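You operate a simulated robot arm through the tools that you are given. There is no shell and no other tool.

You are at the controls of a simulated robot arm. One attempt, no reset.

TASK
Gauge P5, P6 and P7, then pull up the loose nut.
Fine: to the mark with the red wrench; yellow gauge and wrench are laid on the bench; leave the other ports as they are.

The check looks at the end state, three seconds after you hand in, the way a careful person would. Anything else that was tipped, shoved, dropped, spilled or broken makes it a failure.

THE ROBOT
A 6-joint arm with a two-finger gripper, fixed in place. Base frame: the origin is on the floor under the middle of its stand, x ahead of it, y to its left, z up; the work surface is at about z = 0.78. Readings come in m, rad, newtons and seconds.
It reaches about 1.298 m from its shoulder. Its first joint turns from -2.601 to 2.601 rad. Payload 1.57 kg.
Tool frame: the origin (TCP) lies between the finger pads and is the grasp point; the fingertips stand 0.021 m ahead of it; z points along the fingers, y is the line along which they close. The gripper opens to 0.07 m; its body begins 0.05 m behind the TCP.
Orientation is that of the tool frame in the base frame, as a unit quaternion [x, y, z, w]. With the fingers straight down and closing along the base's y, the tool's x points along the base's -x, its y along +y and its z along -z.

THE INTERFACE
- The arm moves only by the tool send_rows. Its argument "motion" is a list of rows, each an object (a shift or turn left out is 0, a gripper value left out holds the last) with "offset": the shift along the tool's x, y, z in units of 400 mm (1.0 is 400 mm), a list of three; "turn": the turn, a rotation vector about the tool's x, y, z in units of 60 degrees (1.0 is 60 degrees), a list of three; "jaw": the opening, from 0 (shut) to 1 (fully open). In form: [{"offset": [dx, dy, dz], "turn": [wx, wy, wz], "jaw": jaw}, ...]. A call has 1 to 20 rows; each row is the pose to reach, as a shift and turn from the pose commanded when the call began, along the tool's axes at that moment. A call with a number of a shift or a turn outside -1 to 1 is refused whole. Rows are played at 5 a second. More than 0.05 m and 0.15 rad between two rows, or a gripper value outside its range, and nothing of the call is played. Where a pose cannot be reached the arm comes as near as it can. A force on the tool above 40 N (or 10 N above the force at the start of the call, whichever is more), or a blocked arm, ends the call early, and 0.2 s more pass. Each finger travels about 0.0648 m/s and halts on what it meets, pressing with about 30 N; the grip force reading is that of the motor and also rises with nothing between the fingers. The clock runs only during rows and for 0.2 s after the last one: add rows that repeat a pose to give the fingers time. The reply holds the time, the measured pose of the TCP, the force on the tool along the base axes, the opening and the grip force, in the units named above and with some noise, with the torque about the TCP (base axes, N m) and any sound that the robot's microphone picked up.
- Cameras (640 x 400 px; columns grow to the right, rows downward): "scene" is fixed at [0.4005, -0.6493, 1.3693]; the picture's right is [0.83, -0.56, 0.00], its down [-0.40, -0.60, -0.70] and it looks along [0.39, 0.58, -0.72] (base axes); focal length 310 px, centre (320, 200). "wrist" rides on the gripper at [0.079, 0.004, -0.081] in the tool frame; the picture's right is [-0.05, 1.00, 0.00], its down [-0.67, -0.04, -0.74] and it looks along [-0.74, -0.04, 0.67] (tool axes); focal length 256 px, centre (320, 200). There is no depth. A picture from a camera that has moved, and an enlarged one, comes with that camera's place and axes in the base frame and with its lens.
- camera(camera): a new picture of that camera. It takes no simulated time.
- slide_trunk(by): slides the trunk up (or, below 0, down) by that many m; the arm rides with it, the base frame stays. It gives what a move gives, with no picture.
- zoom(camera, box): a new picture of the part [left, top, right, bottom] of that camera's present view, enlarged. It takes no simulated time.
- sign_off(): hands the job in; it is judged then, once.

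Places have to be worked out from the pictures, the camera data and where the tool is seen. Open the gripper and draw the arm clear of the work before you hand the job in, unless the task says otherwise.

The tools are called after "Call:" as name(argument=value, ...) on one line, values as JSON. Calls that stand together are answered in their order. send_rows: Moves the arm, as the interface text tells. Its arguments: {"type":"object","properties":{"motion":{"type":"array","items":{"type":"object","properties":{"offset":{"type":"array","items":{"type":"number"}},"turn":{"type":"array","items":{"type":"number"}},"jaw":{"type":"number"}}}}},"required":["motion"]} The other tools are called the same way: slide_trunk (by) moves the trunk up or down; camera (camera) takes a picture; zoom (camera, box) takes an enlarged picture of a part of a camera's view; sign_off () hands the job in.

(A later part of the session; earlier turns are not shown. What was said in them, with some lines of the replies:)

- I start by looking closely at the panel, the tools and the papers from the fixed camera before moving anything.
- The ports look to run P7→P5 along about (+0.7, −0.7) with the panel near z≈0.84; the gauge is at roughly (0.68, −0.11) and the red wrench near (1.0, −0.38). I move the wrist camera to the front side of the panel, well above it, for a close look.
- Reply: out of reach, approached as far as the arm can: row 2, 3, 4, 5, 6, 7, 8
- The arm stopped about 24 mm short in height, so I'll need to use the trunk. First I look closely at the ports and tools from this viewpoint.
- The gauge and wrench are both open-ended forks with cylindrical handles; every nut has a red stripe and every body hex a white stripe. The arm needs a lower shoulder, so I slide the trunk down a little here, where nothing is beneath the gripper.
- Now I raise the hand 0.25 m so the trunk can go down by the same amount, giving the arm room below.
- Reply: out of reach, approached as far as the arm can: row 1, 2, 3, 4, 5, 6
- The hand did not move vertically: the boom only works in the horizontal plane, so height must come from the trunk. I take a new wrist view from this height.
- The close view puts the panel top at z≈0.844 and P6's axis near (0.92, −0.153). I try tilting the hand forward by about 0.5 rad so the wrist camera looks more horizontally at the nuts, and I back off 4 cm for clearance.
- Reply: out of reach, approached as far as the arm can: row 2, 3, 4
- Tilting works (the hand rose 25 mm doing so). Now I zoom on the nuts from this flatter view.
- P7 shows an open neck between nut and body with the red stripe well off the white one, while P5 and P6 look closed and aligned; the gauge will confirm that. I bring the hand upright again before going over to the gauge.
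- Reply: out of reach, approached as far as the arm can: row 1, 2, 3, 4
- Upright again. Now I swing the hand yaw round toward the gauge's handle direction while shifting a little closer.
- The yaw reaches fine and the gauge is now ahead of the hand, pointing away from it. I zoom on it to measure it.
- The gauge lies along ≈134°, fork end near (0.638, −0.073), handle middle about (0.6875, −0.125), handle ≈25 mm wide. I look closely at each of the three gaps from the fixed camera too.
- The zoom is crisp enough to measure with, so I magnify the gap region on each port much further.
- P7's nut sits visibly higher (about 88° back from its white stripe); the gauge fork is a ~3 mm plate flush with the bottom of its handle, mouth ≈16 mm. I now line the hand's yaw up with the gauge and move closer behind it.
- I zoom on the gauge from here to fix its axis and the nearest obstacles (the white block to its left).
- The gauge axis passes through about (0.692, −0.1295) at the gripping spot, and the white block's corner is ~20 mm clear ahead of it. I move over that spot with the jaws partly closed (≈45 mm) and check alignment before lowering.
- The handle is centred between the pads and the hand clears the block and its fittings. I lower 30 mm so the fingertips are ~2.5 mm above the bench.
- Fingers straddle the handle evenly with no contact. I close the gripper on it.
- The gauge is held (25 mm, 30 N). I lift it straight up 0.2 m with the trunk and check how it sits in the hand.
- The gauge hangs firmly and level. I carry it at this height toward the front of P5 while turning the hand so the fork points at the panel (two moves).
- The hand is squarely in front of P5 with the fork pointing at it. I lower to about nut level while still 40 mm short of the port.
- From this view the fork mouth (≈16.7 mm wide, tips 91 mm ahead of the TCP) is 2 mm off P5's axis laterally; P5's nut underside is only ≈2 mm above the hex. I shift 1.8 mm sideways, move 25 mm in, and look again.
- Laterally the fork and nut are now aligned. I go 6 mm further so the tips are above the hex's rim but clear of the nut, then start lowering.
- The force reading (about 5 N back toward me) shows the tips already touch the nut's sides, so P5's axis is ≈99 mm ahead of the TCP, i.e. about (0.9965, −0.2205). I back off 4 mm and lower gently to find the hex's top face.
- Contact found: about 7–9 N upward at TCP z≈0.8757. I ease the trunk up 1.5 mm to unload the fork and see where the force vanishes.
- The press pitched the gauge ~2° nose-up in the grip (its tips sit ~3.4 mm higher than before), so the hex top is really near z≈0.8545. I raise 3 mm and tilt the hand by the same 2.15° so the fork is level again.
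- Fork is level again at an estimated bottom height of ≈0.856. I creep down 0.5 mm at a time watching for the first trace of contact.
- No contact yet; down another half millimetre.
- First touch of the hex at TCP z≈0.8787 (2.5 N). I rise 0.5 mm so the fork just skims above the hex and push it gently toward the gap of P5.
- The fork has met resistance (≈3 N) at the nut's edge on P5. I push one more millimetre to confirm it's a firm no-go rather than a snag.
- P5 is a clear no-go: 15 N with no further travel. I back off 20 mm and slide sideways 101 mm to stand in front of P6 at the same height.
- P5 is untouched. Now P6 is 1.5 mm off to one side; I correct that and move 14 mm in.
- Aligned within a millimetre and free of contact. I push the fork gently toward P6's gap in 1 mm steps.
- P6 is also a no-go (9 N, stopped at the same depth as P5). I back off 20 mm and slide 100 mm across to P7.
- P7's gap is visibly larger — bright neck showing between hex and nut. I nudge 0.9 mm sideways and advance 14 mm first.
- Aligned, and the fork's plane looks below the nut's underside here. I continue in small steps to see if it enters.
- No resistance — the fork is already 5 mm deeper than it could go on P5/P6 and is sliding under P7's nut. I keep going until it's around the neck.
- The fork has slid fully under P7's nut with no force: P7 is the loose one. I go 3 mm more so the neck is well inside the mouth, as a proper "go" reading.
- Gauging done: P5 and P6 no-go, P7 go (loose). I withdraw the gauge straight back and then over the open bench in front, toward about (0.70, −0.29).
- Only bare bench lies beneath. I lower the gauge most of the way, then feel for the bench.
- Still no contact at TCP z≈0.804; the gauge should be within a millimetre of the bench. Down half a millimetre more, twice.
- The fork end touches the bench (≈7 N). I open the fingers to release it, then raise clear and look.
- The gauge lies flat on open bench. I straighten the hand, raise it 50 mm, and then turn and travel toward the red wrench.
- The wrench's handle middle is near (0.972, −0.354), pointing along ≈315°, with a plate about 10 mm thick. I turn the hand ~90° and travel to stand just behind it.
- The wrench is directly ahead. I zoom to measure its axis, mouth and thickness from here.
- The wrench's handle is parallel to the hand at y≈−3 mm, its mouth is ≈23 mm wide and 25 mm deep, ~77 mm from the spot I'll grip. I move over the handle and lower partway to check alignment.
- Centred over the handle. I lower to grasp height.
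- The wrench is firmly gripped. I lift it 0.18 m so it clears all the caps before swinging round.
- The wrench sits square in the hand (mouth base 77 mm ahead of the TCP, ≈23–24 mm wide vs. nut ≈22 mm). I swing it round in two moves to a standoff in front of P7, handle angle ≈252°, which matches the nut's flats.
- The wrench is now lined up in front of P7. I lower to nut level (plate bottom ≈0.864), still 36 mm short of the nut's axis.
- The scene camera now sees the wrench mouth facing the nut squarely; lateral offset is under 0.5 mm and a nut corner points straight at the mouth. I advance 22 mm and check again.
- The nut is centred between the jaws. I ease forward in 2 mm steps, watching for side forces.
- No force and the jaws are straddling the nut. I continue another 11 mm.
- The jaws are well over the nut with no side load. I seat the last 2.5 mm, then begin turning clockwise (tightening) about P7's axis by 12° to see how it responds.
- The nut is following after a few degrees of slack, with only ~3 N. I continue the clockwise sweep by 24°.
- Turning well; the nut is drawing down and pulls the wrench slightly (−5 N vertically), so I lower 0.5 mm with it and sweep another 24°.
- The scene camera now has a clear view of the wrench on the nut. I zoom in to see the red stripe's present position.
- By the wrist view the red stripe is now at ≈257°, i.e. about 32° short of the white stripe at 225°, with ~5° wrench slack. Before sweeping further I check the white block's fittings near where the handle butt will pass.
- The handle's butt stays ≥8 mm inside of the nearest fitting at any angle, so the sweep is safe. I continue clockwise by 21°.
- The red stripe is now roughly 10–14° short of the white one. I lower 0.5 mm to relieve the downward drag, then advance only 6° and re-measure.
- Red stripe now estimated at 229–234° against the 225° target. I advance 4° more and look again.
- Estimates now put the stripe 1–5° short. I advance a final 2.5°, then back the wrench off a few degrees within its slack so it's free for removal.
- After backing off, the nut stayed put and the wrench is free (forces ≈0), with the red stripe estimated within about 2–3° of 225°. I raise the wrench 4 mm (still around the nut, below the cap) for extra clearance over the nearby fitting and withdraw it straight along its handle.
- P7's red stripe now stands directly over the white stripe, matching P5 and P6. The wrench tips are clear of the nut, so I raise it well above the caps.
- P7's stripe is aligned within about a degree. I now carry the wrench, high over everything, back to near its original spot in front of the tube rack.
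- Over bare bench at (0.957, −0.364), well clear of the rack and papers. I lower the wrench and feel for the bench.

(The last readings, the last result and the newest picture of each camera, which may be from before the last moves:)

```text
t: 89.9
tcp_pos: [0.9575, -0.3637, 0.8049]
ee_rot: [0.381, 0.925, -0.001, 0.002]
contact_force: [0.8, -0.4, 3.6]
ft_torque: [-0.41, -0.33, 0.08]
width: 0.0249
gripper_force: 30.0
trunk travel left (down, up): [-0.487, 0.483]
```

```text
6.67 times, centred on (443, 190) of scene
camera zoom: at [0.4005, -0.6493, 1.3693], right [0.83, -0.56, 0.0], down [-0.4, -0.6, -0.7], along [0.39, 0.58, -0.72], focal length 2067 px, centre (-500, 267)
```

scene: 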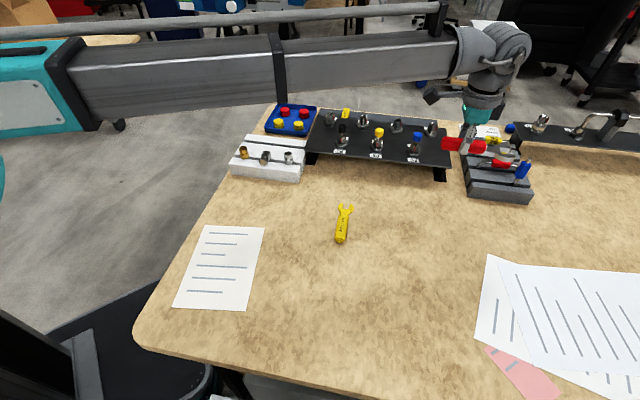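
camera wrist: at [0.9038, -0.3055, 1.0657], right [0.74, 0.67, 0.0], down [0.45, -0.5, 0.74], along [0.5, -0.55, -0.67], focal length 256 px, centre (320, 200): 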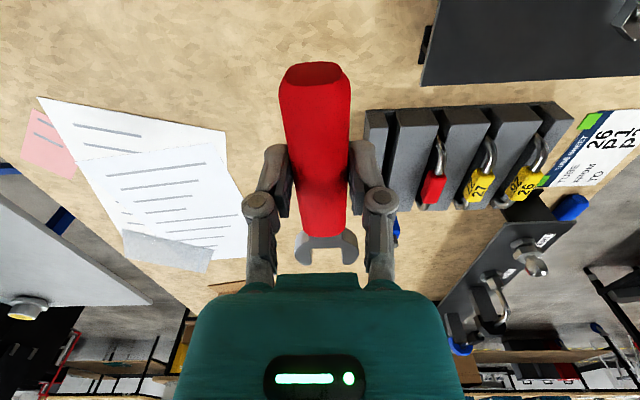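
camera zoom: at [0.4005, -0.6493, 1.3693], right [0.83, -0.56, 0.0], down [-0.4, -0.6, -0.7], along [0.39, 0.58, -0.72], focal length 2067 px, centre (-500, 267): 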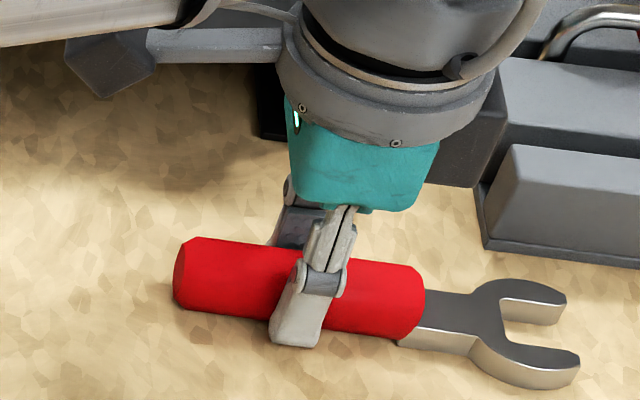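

The wrench's head touches the bench (≈4–5 N) and lies essentially flat, clear of the rack. I release it and lift the hand away.

Call:
send_rows(motion=[{"jaw": 0.45}, {"jaw": 0.65}, {"jaw": 0.65}, {"jaw": 0.65}])

Call:
slide_trunk(by=0.15)

Call:
camera(camera="wrist")

Call:
camera(camera="scene")

```text
t: 90.9
tcp_pos: [0.9574, -0.3628, 0.8041]
ee_rot: [0.382, 0.924, 0.0, 0.0]
contact_force: [0.4, -0.2, 0.0]
ft_torque: [-0.03, -0.01, -0.02]
width: 0.0454
gripper_force: 0.1
trunk travel left (down, up): [-0.487, 0.483]
```

```text
t: 92.6
tcp_pos: [0.9565, -0.3635, 0.9551]
ee_rot: [0.381, 0.925, 0.0, 0.0]
contact_force: [0.1, -0.4, -0.1]
ft_torque: [0.01, -0.01, 0.02]
width: 0.0456
gripper_force: 0.1
trunk travel left (down, up): [-0.637, 0.333]
```

```text
taken
camera wrist: at [0.9037, -0.3051, 1.0353], right [0.74, 0.67, 0.0], down [0.45, -0.49, 0.74], along [0.5, -0.55, -0.67], focal length 256 px, centre (320, 200)
```

wrist: 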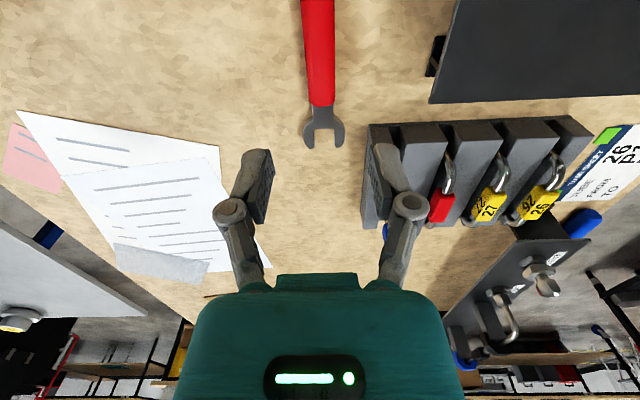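

```text
taken
```

scene: 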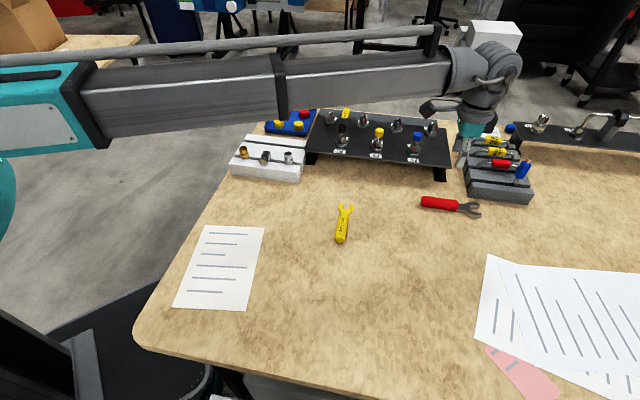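

Both tools lie on the bench. I raise the hand further and retract the arm back toward its starting place, clear of the work.

Call:
slide_trunk(by=0.09)

Call:
send_rows(motion=[{"offset": [0.095, 0, 0]}, {"offset": [0.19, 0, 0]}, {"offset": [0.285, 0, 0]}, {"offset": [0.38, 0, 0]}, {"offset": [0.475, 0, 0]}, {"offset": [0.57, 0, 0]}, {"offset": [0.665, 0, 0]}, {"offset": [0.76, 0, 0]}, {"offset": [0.855, 0, 0]}, {"offset": [0.95, 0, 0]}])

Call:
send_rows(motion=[{"offset": [0.1, 0, 0], "turn": [0, 0, -0.12]}, {"offset": [0.2, 0, 0], "turn": [0, 0, -0.24]}, {"offset": [0.3, 0, 0], "turn": [0, 0, -0.36]}, {"offset": [0.3, 0, 0], "turn": [0, 0, -0.48]}, {"offset": [0.3, 0, 0], "turn": [0, 0, -0.6]}, {"offset": [0.3, 0, 0], "turn": [0, 0, -0.72]}])

Call:
camera(camera="scene")

Call:
camera(camera="wrist")

```text
t: 93.9
tcp_pos: [0.9574, -0.3635, 1.0454]
ee_rot: [0.381, 0.925, -0.001, -0.001]
contact_force: [-0.4, 0.5, -0.4]
ft_torque: [0.0, -0.01, 0.0]
width: 0.0454
gripper_force: 0.0
trunk travel left (down, up): [-0.727, 0.243]
```

```text
t: 96.1
tcp_pos: [0.6858, -0.0953, 1.0452]
ee_rot: [0.382, 0.924, -0.001, 0.0]
contact_force: [-0.8, 0.4, 1.2]
ft_torque: [-0.02, -0.01, -0.02]
width: 0.0457
gripper_force: 0.0
trunk travel left (down, up): [-0.727, 0.243]
```

```text
t: 97.5
tcp_pos: [0.6023, -0.0116, 1.0445]
ee_rot: [0.013, 1.0, -0.001, 0.0]
contact_force: [-0.6, 0.5, 0.0]
ft_torque: [0.0, -0.02, 0.01]
width: 0.0457
gripper_force: 0.1
trunk travel left (down, up): [-0.727, 0.243]
```

```text
taken
```

scene: 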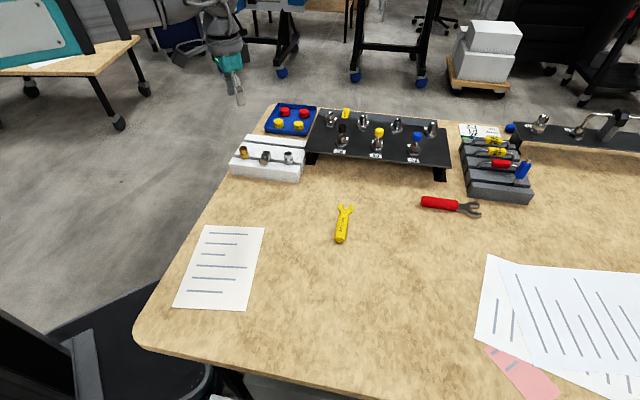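

```text
taken
camera wrist: at [0.5228, -0.0051, 1.1256], right [0.08, 1.0, 0.0], down [0.67, -0.05, 0.74], along [0.74, -0.06, -0.67], focal length 256 px, centre (320, 200)
```

wrist: 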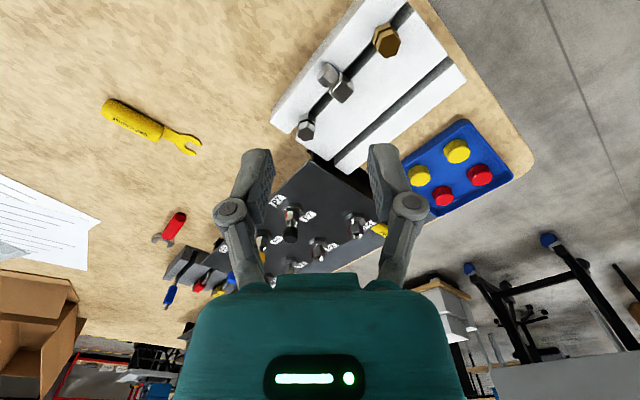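

The arm is clear. I make a final close check of all three ports, the neighbouring ports, both tools and the block.

Call:
zoom(camera="scene", box=[300, 90, 460, 190])

Call:
zoom(camera="scene", box=[335, 137, 348, 145])

Call:
zoom(camera="scene", box=[370, 142, 383, 150])

Call:
zoom(camera="scene", box=[407, 146, 420, 154])

Call:
zoom(camera="scene", box=[300, 180, 500, 260])

Call:
zoom(camera="scene", box=[220, 90, 340, 210])

```text
4.00 times, centred on (380, 140) of scene
camera zoom: at [0.4005, -0.6493, 1.3693], right [0.83, -0.56, 0.0], down [-0.4, -0.6, -0.7], along [0.39, 0.58, -0.72], focal length 1240 px, centre (80, 440)
```

zoom: 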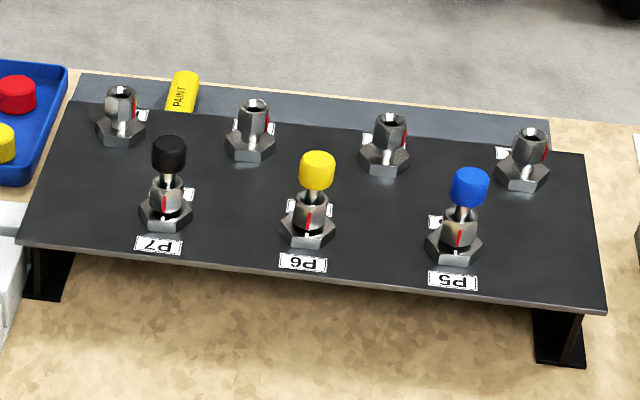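

```text
16.00 times, centred on (342, 141) of scene
camera zoom: at [0.4005, -0.6493, 1.3693], right [0.83, -0.56, 0.0], down [-0.4, -0.6, -0.7], along [0.39, 0.58, -0.72], focal length 4960 px, centre (-24, 1144)
```

zoom: 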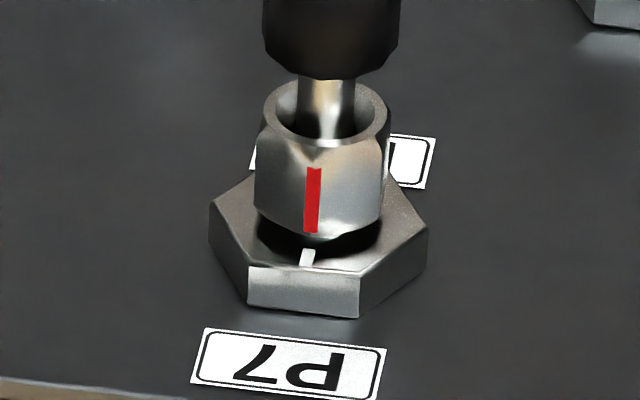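

```text
16.00 times, centred on (376, 146) of scene
camera zoom: at [0.4005, -0.6493, 1.3693], right [0.83, -0.56, 0.0], down [-0.4, -0.6, -0.7], along [0.39, 0.58, -0.72], focal length 4960 px, centre (-584, 1064)
```

zoom: 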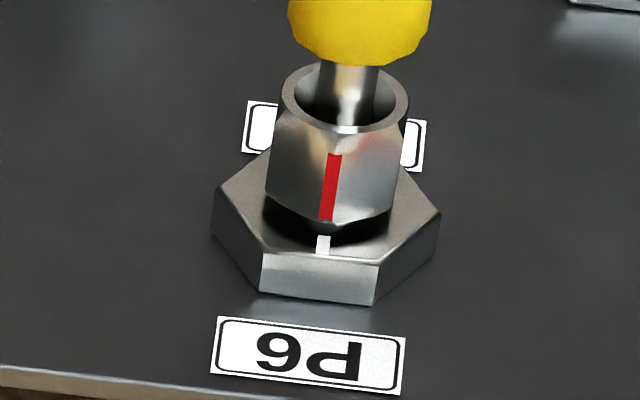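

```text
16.00 times, centred on (414, 150) of scene
camera zoom: at [0.4005, -0.6493, 1.3693], right [0.83, -0.56, 0.0], down [-0.4, -0.6, -0.7], along [0.39, 0.58, -0.72], focal length 4960 px, centre (-1176, 1000)
```

zoom: 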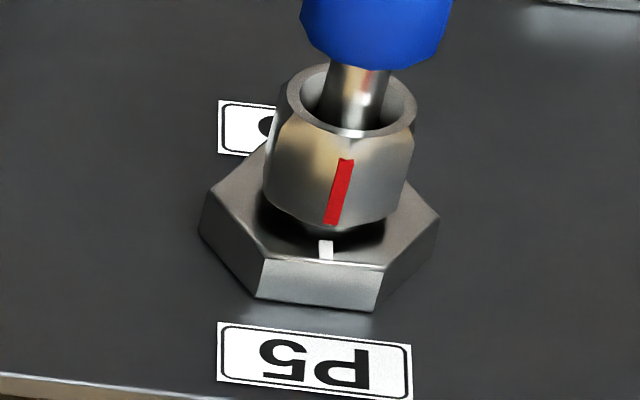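

```text
3.20 times, centred on (400, 220) of scene
camera zoom: at [0.4005, -0.6493, 1.3693], right [0.83, -0.56, 0.0], down [-0.4, -0.6, -0.7], along [0.39, 0.58, -0.72], focal length 992 px, centre (64, 136)
```

zoom: 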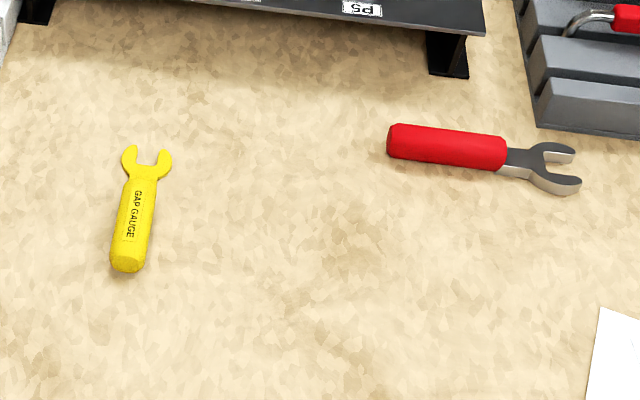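

```text
3.33 times, centred on (280, 150) of scene
camera zoom: at [0.4005, -0.6493, 1.3693], right [0.83, -0.56, 0.0], down [-0.4, -0.6, -0.7], along [0.39, 0.58, -0.72], focal length 1033 px, centre (453, 367)
```

zoom: 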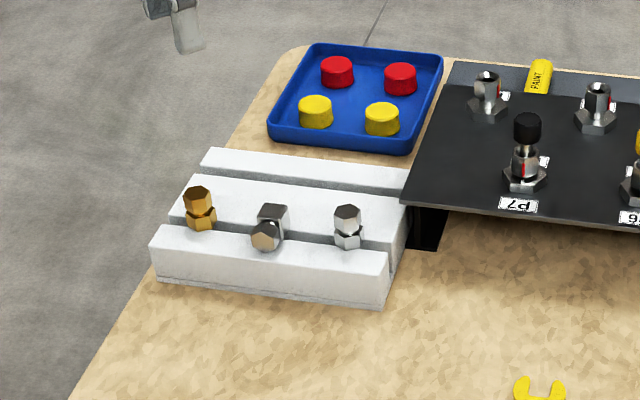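

P5 and P6 are unchanged, P7's red stripe sits on its white stripe, both tools lie flat, and nothing else moved. I open the gripper fully before handing in.

Call:
send_rows(motion=[{"jaw": 1}, {"jaw": 1}, {"jaw": 1}])

```text
t: 98.3
tcp_pos: [0.6033, -0.0124, 1.0455]
ee_rot: [0.014, 1.0, 0.0, 0.0]
contact_force: [0.6, 0.4, -0.3]
ft_torque: [0.0, 0.0, 0.0]
width: 0.0701
gripper_force: 0.2
trunk travel left (down, up): [-0.727, 0.243]
```

The gripper is open and empty, the arm is clear, and the final views confirm the job is complete, so I hand it in.

Call:
sign_off()

```text
The job is handed in.
```

I gauged all three ports. P7 was the loose nut, and it is now pulled up to its mark with the red wrench. The job is handed in.

- **Gauging:** The yellow gauge would not go into P5 (about 15 N, no travel) or P6 (about 9 N, stopped at the same depth). It slid fully under P7's nut with no resistance.
- **P7:** I turned the nut roughly 87° clockwise. In the last close-up its red stripe stands over the white stripe within about a degree, like P5 and P6. I did not gauge P7 again after tightening; I judged the pull-up from the stripes and how far down the nut sits.
- **Tools:** The gauge lies flat on open bench in front of the panel. The wrench lies about 15 mm in front of where it started, clear of the tube rack.
- **Everything else:** P5 and P6 look the same as before. The other ports, the white block and the tray look undisturbed. The gripper is open and the arm is drawn back.

While finding the height of P5's hex I pressed the gauge onto it with about 9 N. That tilted the gauge about 2° in the grip, so I tilted the hand to level the fork before taking any of the readings.
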